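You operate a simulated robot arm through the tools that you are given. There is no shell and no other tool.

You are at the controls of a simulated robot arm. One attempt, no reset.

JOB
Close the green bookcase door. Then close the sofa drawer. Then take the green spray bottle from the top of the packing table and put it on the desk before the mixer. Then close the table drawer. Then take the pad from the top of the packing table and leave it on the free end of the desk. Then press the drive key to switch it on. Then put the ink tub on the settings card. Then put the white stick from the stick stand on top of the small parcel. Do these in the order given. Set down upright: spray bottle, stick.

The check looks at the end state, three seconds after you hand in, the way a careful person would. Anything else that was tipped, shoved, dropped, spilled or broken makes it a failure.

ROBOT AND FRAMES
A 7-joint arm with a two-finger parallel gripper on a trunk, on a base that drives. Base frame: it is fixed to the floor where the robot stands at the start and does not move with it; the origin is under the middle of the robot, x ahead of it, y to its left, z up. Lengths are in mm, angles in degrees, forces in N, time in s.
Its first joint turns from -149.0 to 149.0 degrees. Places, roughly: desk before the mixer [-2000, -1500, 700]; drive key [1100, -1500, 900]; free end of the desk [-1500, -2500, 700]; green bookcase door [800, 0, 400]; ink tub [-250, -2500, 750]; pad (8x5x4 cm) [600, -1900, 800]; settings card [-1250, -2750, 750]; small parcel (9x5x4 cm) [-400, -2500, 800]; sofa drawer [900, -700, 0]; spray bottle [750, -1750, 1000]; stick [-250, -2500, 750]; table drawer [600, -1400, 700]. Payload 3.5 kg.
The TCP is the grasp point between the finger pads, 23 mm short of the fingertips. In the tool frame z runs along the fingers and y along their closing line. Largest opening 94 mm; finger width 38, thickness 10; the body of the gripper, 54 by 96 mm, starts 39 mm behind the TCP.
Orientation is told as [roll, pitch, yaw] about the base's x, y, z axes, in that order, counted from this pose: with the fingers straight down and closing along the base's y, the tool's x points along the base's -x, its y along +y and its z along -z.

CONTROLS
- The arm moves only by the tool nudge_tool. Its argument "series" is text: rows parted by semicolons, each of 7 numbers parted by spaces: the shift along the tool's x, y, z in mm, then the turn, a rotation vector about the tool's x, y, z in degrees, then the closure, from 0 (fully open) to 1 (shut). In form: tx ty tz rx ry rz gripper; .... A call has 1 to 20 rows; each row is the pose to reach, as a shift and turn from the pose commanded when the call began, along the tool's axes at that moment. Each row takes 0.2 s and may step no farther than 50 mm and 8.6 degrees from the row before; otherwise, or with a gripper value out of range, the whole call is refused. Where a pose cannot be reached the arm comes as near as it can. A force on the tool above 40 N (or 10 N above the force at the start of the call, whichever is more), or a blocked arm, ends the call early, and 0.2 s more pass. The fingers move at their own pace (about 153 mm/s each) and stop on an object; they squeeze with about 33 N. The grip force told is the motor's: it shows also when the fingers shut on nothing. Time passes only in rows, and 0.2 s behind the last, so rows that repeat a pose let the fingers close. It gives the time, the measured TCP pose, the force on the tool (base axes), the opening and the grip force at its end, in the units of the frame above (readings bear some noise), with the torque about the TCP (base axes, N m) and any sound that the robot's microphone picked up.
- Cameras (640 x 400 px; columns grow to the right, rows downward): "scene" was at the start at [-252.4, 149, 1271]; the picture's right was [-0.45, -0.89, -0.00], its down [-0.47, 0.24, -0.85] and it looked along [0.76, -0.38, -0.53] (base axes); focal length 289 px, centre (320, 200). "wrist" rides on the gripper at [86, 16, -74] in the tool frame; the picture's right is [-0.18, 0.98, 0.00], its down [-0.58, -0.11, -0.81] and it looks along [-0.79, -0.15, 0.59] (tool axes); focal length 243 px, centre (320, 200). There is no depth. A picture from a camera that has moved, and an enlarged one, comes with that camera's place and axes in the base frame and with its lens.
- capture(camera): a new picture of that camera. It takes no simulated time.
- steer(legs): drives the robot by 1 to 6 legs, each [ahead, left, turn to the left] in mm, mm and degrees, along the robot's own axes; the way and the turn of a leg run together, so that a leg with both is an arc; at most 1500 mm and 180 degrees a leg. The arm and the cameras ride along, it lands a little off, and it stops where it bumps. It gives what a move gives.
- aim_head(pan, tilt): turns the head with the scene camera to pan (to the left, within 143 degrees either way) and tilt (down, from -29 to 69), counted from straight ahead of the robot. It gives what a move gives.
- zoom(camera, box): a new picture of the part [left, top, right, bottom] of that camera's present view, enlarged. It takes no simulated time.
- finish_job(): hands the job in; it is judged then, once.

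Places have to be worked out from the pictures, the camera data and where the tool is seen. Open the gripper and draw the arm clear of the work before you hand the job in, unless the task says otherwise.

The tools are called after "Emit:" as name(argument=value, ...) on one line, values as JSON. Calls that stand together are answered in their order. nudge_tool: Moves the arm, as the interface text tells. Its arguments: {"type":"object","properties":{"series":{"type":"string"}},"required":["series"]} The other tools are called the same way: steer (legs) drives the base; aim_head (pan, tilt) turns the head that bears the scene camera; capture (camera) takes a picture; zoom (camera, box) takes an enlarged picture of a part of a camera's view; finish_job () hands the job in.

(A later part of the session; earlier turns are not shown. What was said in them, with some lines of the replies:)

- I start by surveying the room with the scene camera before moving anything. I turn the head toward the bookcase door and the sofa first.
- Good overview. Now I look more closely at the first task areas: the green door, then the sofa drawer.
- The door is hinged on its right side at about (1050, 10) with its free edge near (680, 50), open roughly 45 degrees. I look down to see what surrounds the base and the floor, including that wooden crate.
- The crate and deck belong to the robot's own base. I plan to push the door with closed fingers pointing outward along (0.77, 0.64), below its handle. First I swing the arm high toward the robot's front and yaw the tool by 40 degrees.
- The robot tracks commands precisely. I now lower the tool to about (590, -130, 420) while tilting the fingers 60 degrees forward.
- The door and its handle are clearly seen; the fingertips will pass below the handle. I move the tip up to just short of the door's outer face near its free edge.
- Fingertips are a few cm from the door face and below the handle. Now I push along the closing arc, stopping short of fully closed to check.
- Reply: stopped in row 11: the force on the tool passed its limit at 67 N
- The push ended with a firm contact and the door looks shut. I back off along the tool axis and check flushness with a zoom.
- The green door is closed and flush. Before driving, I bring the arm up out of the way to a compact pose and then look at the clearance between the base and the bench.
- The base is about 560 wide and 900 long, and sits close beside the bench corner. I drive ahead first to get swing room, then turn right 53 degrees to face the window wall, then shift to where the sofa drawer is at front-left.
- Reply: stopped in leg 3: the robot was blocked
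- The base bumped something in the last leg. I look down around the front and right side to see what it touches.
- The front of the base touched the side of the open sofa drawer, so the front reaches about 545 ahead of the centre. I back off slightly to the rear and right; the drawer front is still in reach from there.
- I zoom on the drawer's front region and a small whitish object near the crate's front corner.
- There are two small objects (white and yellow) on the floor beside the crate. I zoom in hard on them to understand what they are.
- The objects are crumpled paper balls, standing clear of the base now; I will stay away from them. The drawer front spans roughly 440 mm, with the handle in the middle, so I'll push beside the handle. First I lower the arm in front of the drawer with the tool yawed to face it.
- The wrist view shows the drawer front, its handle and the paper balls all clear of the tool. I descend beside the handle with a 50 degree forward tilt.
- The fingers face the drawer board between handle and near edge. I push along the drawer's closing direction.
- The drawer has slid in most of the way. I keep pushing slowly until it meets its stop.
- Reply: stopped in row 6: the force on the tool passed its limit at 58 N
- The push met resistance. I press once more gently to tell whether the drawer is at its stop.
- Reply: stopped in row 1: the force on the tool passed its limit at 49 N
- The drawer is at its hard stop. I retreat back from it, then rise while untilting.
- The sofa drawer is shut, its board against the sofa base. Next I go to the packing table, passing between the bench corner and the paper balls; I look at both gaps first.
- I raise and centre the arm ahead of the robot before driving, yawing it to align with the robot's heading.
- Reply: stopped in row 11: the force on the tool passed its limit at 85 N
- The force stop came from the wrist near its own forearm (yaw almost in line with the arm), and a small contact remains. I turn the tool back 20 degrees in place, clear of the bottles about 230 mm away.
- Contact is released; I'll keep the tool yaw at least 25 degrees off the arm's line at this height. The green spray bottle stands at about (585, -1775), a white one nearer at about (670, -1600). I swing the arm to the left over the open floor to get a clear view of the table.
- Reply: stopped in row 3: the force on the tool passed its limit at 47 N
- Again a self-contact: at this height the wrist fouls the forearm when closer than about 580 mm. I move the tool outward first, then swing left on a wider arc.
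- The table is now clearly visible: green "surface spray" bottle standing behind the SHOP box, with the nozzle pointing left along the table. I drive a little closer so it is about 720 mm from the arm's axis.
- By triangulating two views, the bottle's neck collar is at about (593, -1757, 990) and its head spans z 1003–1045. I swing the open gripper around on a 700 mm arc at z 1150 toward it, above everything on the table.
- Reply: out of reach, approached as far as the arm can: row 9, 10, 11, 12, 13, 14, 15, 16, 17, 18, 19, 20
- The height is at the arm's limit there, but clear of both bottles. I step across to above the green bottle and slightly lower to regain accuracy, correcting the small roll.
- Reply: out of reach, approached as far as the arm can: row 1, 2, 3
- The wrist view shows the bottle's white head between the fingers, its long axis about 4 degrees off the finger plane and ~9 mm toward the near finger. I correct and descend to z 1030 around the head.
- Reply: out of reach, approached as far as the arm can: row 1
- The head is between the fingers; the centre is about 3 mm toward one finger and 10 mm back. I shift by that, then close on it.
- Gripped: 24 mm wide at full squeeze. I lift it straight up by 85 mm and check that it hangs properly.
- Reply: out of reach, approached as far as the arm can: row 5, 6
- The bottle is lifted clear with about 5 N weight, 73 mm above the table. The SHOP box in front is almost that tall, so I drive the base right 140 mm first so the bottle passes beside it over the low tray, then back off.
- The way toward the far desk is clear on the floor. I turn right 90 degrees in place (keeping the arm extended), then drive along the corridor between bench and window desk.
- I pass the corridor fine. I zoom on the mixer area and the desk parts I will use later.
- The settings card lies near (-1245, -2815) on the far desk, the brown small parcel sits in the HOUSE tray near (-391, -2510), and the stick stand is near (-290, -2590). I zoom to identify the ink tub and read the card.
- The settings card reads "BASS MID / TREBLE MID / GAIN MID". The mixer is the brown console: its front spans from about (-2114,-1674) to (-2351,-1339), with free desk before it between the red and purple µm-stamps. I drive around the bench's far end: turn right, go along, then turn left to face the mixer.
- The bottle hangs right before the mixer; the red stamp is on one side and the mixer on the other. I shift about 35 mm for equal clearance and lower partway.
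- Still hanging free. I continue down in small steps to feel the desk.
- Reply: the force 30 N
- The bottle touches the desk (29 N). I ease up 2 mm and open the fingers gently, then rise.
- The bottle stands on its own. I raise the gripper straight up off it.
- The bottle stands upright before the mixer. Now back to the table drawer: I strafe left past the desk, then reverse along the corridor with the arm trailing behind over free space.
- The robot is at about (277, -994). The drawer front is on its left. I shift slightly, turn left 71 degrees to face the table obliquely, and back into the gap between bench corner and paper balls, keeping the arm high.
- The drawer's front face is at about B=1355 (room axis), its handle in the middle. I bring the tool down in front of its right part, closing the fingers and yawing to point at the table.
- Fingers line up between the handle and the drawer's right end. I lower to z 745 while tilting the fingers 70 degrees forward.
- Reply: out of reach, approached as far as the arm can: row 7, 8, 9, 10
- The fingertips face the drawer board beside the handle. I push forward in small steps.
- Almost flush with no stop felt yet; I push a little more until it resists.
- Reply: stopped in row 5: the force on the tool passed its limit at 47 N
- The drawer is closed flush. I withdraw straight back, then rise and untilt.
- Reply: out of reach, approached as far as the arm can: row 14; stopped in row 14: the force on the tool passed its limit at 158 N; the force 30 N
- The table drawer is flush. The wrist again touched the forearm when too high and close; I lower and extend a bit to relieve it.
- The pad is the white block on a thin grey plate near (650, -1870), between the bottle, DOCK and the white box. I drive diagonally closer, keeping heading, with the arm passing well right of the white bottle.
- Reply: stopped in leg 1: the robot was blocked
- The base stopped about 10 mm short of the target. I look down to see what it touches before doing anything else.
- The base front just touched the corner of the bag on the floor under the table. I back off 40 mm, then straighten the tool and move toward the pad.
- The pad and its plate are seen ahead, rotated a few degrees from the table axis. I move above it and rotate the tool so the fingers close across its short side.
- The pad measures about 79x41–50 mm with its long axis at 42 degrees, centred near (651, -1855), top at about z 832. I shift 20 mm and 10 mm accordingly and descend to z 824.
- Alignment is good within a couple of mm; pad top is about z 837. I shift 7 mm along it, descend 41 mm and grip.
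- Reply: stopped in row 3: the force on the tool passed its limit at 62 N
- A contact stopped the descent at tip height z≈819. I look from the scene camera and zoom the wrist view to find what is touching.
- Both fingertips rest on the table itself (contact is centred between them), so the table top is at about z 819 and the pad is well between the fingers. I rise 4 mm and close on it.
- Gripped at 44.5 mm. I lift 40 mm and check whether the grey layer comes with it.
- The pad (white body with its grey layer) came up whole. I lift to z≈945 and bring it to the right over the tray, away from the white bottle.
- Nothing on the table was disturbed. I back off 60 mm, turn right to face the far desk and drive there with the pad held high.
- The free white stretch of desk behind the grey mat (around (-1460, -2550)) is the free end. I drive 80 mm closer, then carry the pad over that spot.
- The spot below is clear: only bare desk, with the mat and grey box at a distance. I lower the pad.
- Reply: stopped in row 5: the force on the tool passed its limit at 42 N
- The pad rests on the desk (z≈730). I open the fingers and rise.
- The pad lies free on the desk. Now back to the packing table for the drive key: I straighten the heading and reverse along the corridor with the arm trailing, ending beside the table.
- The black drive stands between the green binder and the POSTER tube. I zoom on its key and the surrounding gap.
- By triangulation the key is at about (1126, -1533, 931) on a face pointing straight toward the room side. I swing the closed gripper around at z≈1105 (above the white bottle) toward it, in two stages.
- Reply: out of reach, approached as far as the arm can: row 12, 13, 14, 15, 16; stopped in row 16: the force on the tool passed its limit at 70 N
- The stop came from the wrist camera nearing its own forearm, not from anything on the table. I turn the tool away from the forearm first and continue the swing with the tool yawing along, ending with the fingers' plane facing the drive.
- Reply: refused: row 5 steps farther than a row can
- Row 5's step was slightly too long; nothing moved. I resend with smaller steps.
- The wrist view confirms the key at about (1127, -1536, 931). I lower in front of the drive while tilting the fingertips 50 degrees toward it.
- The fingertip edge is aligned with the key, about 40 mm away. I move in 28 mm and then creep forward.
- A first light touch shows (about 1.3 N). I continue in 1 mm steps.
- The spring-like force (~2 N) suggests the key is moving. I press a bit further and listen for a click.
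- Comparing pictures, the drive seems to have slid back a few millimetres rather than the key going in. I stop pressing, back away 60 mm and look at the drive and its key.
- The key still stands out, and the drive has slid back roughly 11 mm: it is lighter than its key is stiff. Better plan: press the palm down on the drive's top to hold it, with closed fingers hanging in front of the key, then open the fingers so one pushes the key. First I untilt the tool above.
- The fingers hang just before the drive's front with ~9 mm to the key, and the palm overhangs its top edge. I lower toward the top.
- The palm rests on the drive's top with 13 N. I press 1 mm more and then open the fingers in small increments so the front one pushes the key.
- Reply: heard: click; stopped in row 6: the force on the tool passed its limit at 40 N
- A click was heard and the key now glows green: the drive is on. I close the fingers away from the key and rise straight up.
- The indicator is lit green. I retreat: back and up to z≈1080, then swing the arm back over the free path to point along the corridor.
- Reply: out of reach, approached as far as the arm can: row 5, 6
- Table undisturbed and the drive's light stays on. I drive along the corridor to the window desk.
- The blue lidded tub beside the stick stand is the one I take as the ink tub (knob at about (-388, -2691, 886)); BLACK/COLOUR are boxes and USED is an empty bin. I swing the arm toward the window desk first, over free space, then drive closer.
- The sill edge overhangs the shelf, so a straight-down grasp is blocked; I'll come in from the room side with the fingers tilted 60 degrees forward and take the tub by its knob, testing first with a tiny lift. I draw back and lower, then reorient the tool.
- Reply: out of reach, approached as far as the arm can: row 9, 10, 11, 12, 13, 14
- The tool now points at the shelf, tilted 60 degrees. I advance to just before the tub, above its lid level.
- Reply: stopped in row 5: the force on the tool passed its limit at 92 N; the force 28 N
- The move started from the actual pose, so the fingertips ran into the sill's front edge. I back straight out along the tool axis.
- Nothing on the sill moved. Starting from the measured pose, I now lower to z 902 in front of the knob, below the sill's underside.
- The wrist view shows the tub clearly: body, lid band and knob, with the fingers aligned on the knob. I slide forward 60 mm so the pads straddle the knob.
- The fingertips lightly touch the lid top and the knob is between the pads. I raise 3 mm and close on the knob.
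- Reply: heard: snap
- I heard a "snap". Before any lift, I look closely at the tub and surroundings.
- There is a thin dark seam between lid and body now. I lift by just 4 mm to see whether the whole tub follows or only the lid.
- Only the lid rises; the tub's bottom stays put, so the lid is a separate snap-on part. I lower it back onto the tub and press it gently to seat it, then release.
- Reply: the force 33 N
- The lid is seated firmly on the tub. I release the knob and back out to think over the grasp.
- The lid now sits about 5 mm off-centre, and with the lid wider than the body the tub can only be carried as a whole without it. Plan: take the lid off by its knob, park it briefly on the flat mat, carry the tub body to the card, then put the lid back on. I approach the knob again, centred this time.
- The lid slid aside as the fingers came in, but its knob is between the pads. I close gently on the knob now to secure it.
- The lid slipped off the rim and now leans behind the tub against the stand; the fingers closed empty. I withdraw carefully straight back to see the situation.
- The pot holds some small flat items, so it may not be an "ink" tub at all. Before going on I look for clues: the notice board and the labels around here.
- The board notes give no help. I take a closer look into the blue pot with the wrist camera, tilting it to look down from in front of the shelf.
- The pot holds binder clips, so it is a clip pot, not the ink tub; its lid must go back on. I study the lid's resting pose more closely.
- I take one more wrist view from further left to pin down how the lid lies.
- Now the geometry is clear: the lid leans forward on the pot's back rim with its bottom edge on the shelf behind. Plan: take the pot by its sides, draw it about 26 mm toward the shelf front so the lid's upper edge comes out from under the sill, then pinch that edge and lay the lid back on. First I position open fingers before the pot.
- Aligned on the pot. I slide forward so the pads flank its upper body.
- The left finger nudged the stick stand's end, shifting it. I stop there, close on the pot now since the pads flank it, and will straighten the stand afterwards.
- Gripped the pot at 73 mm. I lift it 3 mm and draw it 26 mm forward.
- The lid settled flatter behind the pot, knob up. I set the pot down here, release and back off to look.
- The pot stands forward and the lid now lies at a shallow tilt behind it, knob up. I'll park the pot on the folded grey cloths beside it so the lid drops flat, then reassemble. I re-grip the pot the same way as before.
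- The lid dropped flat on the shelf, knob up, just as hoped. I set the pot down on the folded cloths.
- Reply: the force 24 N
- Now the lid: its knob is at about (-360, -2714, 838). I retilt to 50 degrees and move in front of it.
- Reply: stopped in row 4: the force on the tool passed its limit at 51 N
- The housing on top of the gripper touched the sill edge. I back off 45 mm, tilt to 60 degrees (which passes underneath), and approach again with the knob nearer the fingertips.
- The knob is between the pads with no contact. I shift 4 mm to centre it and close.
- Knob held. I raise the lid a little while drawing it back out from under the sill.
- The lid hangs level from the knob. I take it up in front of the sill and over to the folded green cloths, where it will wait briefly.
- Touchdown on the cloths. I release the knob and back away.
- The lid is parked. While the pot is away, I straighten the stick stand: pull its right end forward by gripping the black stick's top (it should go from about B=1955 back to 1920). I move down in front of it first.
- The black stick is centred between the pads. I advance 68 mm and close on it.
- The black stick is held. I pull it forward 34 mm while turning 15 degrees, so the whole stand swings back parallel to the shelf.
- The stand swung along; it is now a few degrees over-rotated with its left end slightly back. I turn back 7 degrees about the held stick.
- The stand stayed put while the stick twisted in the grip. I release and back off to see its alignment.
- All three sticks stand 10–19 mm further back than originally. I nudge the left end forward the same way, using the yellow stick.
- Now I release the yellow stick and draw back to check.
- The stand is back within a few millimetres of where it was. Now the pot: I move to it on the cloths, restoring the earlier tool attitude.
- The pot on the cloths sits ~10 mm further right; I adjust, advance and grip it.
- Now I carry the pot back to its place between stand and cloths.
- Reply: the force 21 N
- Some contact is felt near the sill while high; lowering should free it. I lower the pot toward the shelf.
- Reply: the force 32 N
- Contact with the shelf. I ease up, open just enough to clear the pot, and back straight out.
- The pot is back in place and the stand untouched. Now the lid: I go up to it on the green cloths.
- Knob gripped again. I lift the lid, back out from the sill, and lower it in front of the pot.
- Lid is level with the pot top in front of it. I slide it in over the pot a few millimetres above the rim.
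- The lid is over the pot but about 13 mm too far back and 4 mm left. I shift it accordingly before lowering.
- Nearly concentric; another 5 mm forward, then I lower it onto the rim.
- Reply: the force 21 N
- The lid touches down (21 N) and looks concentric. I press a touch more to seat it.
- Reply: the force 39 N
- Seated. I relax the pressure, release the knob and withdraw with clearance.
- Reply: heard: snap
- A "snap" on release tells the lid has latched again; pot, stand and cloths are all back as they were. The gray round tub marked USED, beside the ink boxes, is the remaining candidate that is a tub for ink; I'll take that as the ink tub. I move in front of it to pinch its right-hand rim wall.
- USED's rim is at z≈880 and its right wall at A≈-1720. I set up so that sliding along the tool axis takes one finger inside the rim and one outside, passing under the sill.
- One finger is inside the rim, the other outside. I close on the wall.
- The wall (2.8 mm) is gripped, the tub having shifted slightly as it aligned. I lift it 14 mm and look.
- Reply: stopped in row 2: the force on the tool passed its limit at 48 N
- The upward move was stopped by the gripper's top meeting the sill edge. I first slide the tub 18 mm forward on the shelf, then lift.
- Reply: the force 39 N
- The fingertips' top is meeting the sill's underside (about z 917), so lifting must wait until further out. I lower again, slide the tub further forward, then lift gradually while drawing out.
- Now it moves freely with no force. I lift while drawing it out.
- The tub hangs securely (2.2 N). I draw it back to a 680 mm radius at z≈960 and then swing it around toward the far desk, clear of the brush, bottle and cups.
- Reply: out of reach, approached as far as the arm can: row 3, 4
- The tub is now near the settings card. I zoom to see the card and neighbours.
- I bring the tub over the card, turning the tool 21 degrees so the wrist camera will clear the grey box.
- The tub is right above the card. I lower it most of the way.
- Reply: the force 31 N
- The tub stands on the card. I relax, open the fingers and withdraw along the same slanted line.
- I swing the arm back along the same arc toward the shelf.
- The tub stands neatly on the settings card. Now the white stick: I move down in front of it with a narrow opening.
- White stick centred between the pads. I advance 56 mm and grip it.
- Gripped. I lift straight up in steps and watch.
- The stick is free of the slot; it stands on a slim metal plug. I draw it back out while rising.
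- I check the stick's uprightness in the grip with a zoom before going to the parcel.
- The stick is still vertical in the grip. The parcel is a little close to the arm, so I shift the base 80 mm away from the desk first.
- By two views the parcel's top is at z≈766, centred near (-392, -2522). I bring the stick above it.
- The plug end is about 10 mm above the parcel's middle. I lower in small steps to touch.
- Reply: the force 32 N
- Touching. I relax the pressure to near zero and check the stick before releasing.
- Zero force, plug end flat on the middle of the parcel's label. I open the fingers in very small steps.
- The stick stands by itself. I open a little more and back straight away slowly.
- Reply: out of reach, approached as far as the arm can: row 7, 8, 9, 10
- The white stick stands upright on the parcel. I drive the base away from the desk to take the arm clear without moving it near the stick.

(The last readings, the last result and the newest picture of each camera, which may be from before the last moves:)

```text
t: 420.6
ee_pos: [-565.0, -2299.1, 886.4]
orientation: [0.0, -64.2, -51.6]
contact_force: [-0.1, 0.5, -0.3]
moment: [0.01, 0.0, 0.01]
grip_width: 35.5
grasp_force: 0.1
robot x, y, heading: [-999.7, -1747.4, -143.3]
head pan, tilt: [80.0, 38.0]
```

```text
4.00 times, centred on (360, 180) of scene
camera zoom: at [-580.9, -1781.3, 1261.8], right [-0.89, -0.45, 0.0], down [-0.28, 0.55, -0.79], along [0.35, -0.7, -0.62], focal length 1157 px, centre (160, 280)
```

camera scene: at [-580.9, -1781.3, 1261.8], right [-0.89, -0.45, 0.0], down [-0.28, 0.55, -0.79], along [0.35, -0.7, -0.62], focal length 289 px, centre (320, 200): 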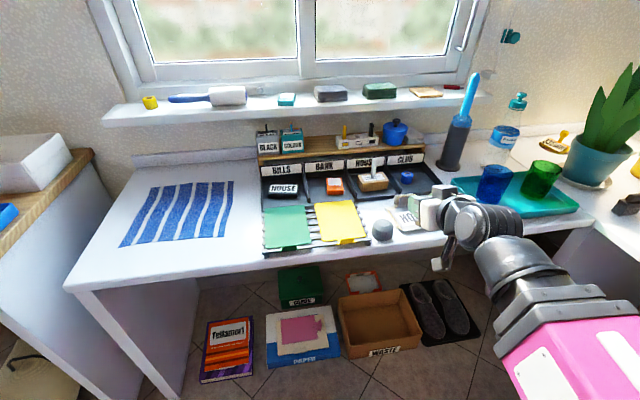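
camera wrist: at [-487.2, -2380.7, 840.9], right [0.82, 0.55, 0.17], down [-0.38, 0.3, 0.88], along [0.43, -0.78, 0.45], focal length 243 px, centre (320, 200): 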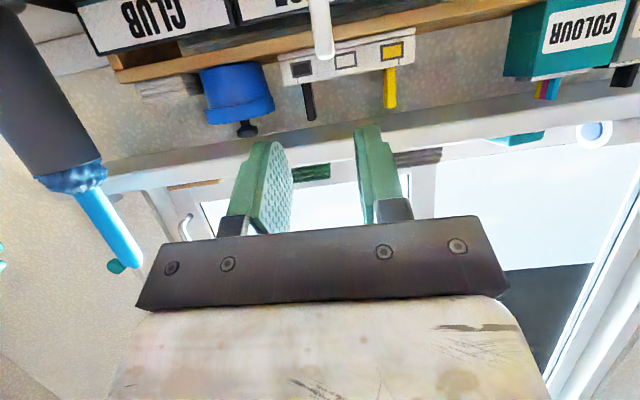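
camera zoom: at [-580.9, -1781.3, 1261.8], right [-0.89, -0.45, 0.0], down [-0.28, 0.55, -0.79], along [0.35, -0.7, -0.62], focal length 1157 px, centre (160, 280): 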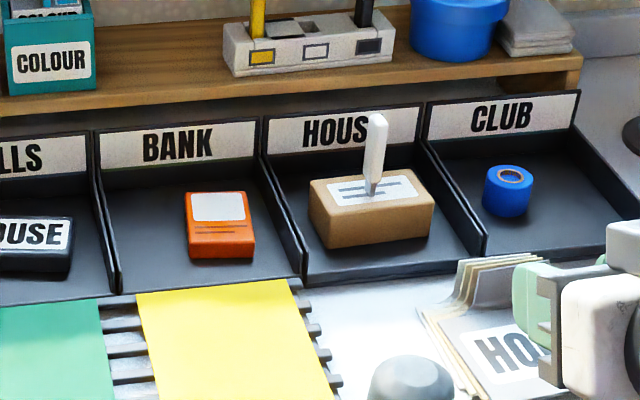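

All good here. I take a last look at the mixer desk, then the rest, before handing in.

Emit:
aim_head(pan=-20, tilt=25)

Emit:
capture(camera="scene")

Emit:
zoom(camera="scene", box=[300, 90, 500, 215])

Emit:
aim_head(pan=20, tilt=25)

Emit:
zoom(camera="scene", box=[180, 100, 500, 300])

Emit:
aim_head(pan=135, tilt=20)

Emit:
capture(camera="scene")

```text
t: 422.3
ee_pos: [-566.4, -2299.6, 886.1]
orientation: [0.0, -64.1, -51.5]
contact_force: [0.4, -0.9, 0.1]
moment: [0.01, 0.0, 0.02]
grip_width: 35.8
grasp_force: 0.1
robot x, y, heading: [-992.1, -1746.6, -143.2]
head pan, tilt: [-20.0, 25.0]
```

```text
taken
camera scene: at [-707.9, -1730.5, 1282.1], right [-0.29, 0.96, 0.0], down [0.4, 0.12, -0.91], along [-0.87, -0.26, -0.42], focal length 289 px, centre (320, 200)
```

scene: 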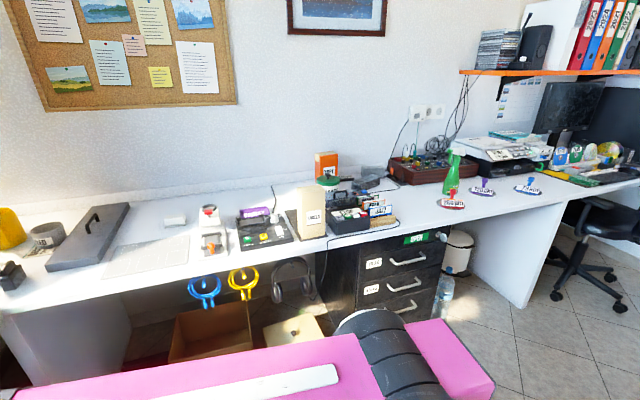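

```text
3.20 times, centred on (400, 152) of scene
camera zoom: at [-707.9, -1730.5, 1282.1], right [-0.29, 0.96, 0.0], down [0.4, 0.12, -0.91], along [-0.87, -0.26, -0.42], focal length 925 px, centre (64, 352)
```

zoom: 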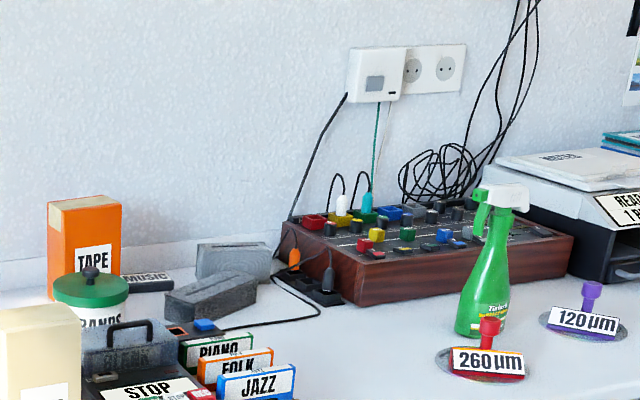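

```text
t: 423.4
ee_pos: [-565.9, -2298.6, 886.3]
orientation: [0.0, -64.1, -51.6]
contact_force: [-0.7, -0.7, 0.8]
moment: [0.0, 0.01, -0.01]
grip_width: 35.8
grasp_force: 0.1
robot x, y, heading: [-997.5, -1747.4, -143.5]
head pan, tilt: [20.0, 25.0]
```

```text
2.00 times, centred on (340, 200) of scene
camera zoom: at [-670.4, -1781.0, 1282.1], right [-0.83, 0.55, 0.0], down [0.23, 0.35, -0.91], along [-0.5, -0.76, -0.42], focal length 578 px, centre (280, 200)
```

zoom: 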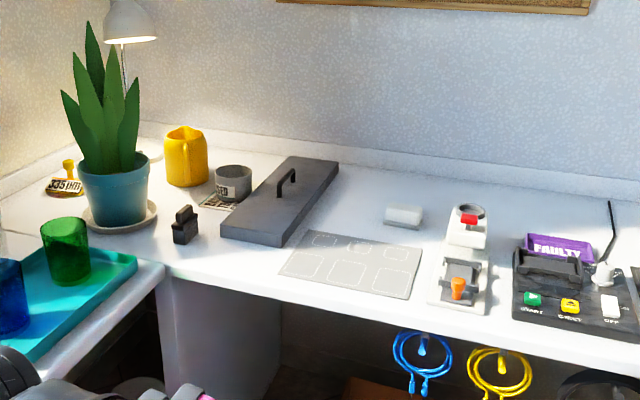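

```text
t: 425.3
ee_pos: [-565.8, -2299.2, 886.6]
orientation: [0.0, -64.1, -51.5]
contact_force: [-0.5, -0.5, -0.1]
moment: [-0.02, 0.02, 0.03]
grip_width: 35.8
grasp_force: 0.1
robot x, y, heading: [-996.8, -1748.3, -143.4]
head pan, tilt: [135.0, 20.0]
```

```text
taken
camera scene: at [-527.5, -1717.7, 1290.2], right [-0.15, -0.99, 0.0], down [-0.34, 0.05, -0.94], along [0.93, -0.14, -0.34], focal length 289 px, centre (320, 200)
```

scene: 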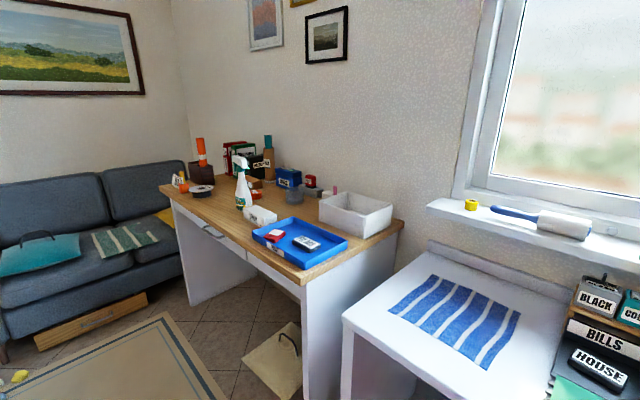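

Everything is in place: bottle before the mixer with the µm-stamps untouched, tub on the card, pad on the desk, stick on the parcel, drawers shut. I open the gripper fully, raise the arm and move a bit further away before handing in.

Emit:
steer(legs=[[0, -100, 0]])

Emit:
nudge_tool(series="-30 0 -14 0 0 0 0.3; -60 0 -28 0 0 0 0; -80 0 -38 0 0 0 0; -80 0 -38 0 0 0 0")

Emit:
aim_head(pan=80, tilt=35)

Emit:
zoom(camera="scene", box=[220, 80, 480, 240])

```text
t: 426.5
ee_pos: [-624.8, -2218.1, 887.0]
orientation: [-0.1, -64.1, -51.3]
contact_force: [-0.5, -0.7, 0.0]
moment: [0.01, 0.01, -0.01]
grip_width: 35.7
grasp_force: 0.0
robot x, y, heading: [-1055.5, -1666.5, -143.3]
head pan, tilt: [135.0, 20.0]
```

```text
t: 427.5
ee_pos: [-626.0, -2218.4, 974.2]
orientation: [0.0, -64.1, -51.5]
contact_force: [-0.8, 0.1, -0.4]
moment: [-0.01, -0.03, 0.01]
grip_width: 94.2
grasp_force: 0.2
robot x, y, heading: [-1056.1, -1668.8, -143.5]
head pan, tilt: [135.0, 20.0]
```

```text
t: 428.7
ee_pos: [-625.1, -2217.1, 974.9]
orientation: [0.0, -64.1, -51.4]
contact_force: [0.1, -0.6, -1.0]
moment: [0.01, 0.02, 0.01]
grip_width: 94.0
grasp_force: 0.0
robot x, y, heading: [-1056.7, -1670.5, -143.5]
head pan, tilt: [80.0, 35.0]
```

```text
2.46 times, centred on (350, 160) of scene
camera zoom: at [-640.6, -1700.7, 1266.3], right [-0.89, -0.45, 0.0], down [-0.26, 0.51, -0.82], along [0.37, -0.73, -0.57], focal length 712 px, centre (246, 298)
```

zoom: 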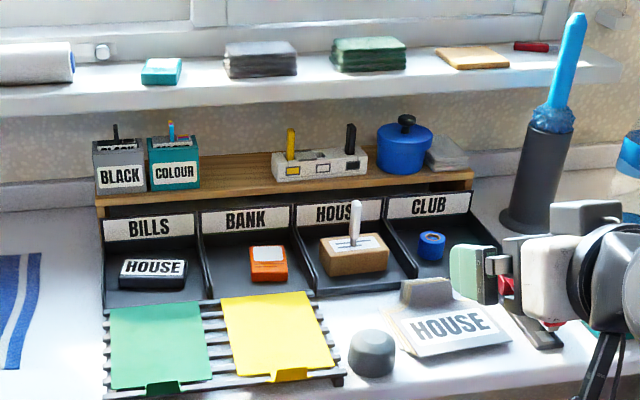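

All parts look as they should, the gripper is open and the arm is clear, so I hand the job in.

Emit:
finish_job()

```text
The job is handed in.
```

I handed the job in with all eight steps done in order, but I'm not certain I moved the right object as the ink tub. I haven't seen the check's result.

- **Bookcase door:** the green door is closed and flush.
- **Sofa drawer:** it is pushed in to its stop.
- **Spray bottle:** the green bottle stands upright on the desk before the mixer.
- **Table drawer:** it is closed flush with the table front.
- **Pad:** it lies on the clear stretch of desk behind the grey mat.
- **Drive key:** I heard a click and the green light is on. My first attempt pushed the drive back about 11 mm, and I left it there.
- **Ink tub:** I put the round grey tub labelled USED on the settings card. Nothing there is labelled "ink tub"; it stood next to the BLACK and COLOUR ink boxes and was the best match I could find.
- **Stick:** the white stick stands upright on the small parcel.

These other things moved along the way:

- **Blue pot:** I first took this for the ink tub. Its lid came off and showed small clips inside. I put the pot back about 6 mm from where it was, and the lid snapped on again.
- **Stick stand and folded cloths:** I knocked the stick stand aside and pulled it back to within a few millimetres. I also rested the pot and its lid briefly on the folded cloths.
- **Floor:** while driving, the base touched the paper balls near the sofa and the bag under the packing table. I backed off both times, and they moved at most slightly.
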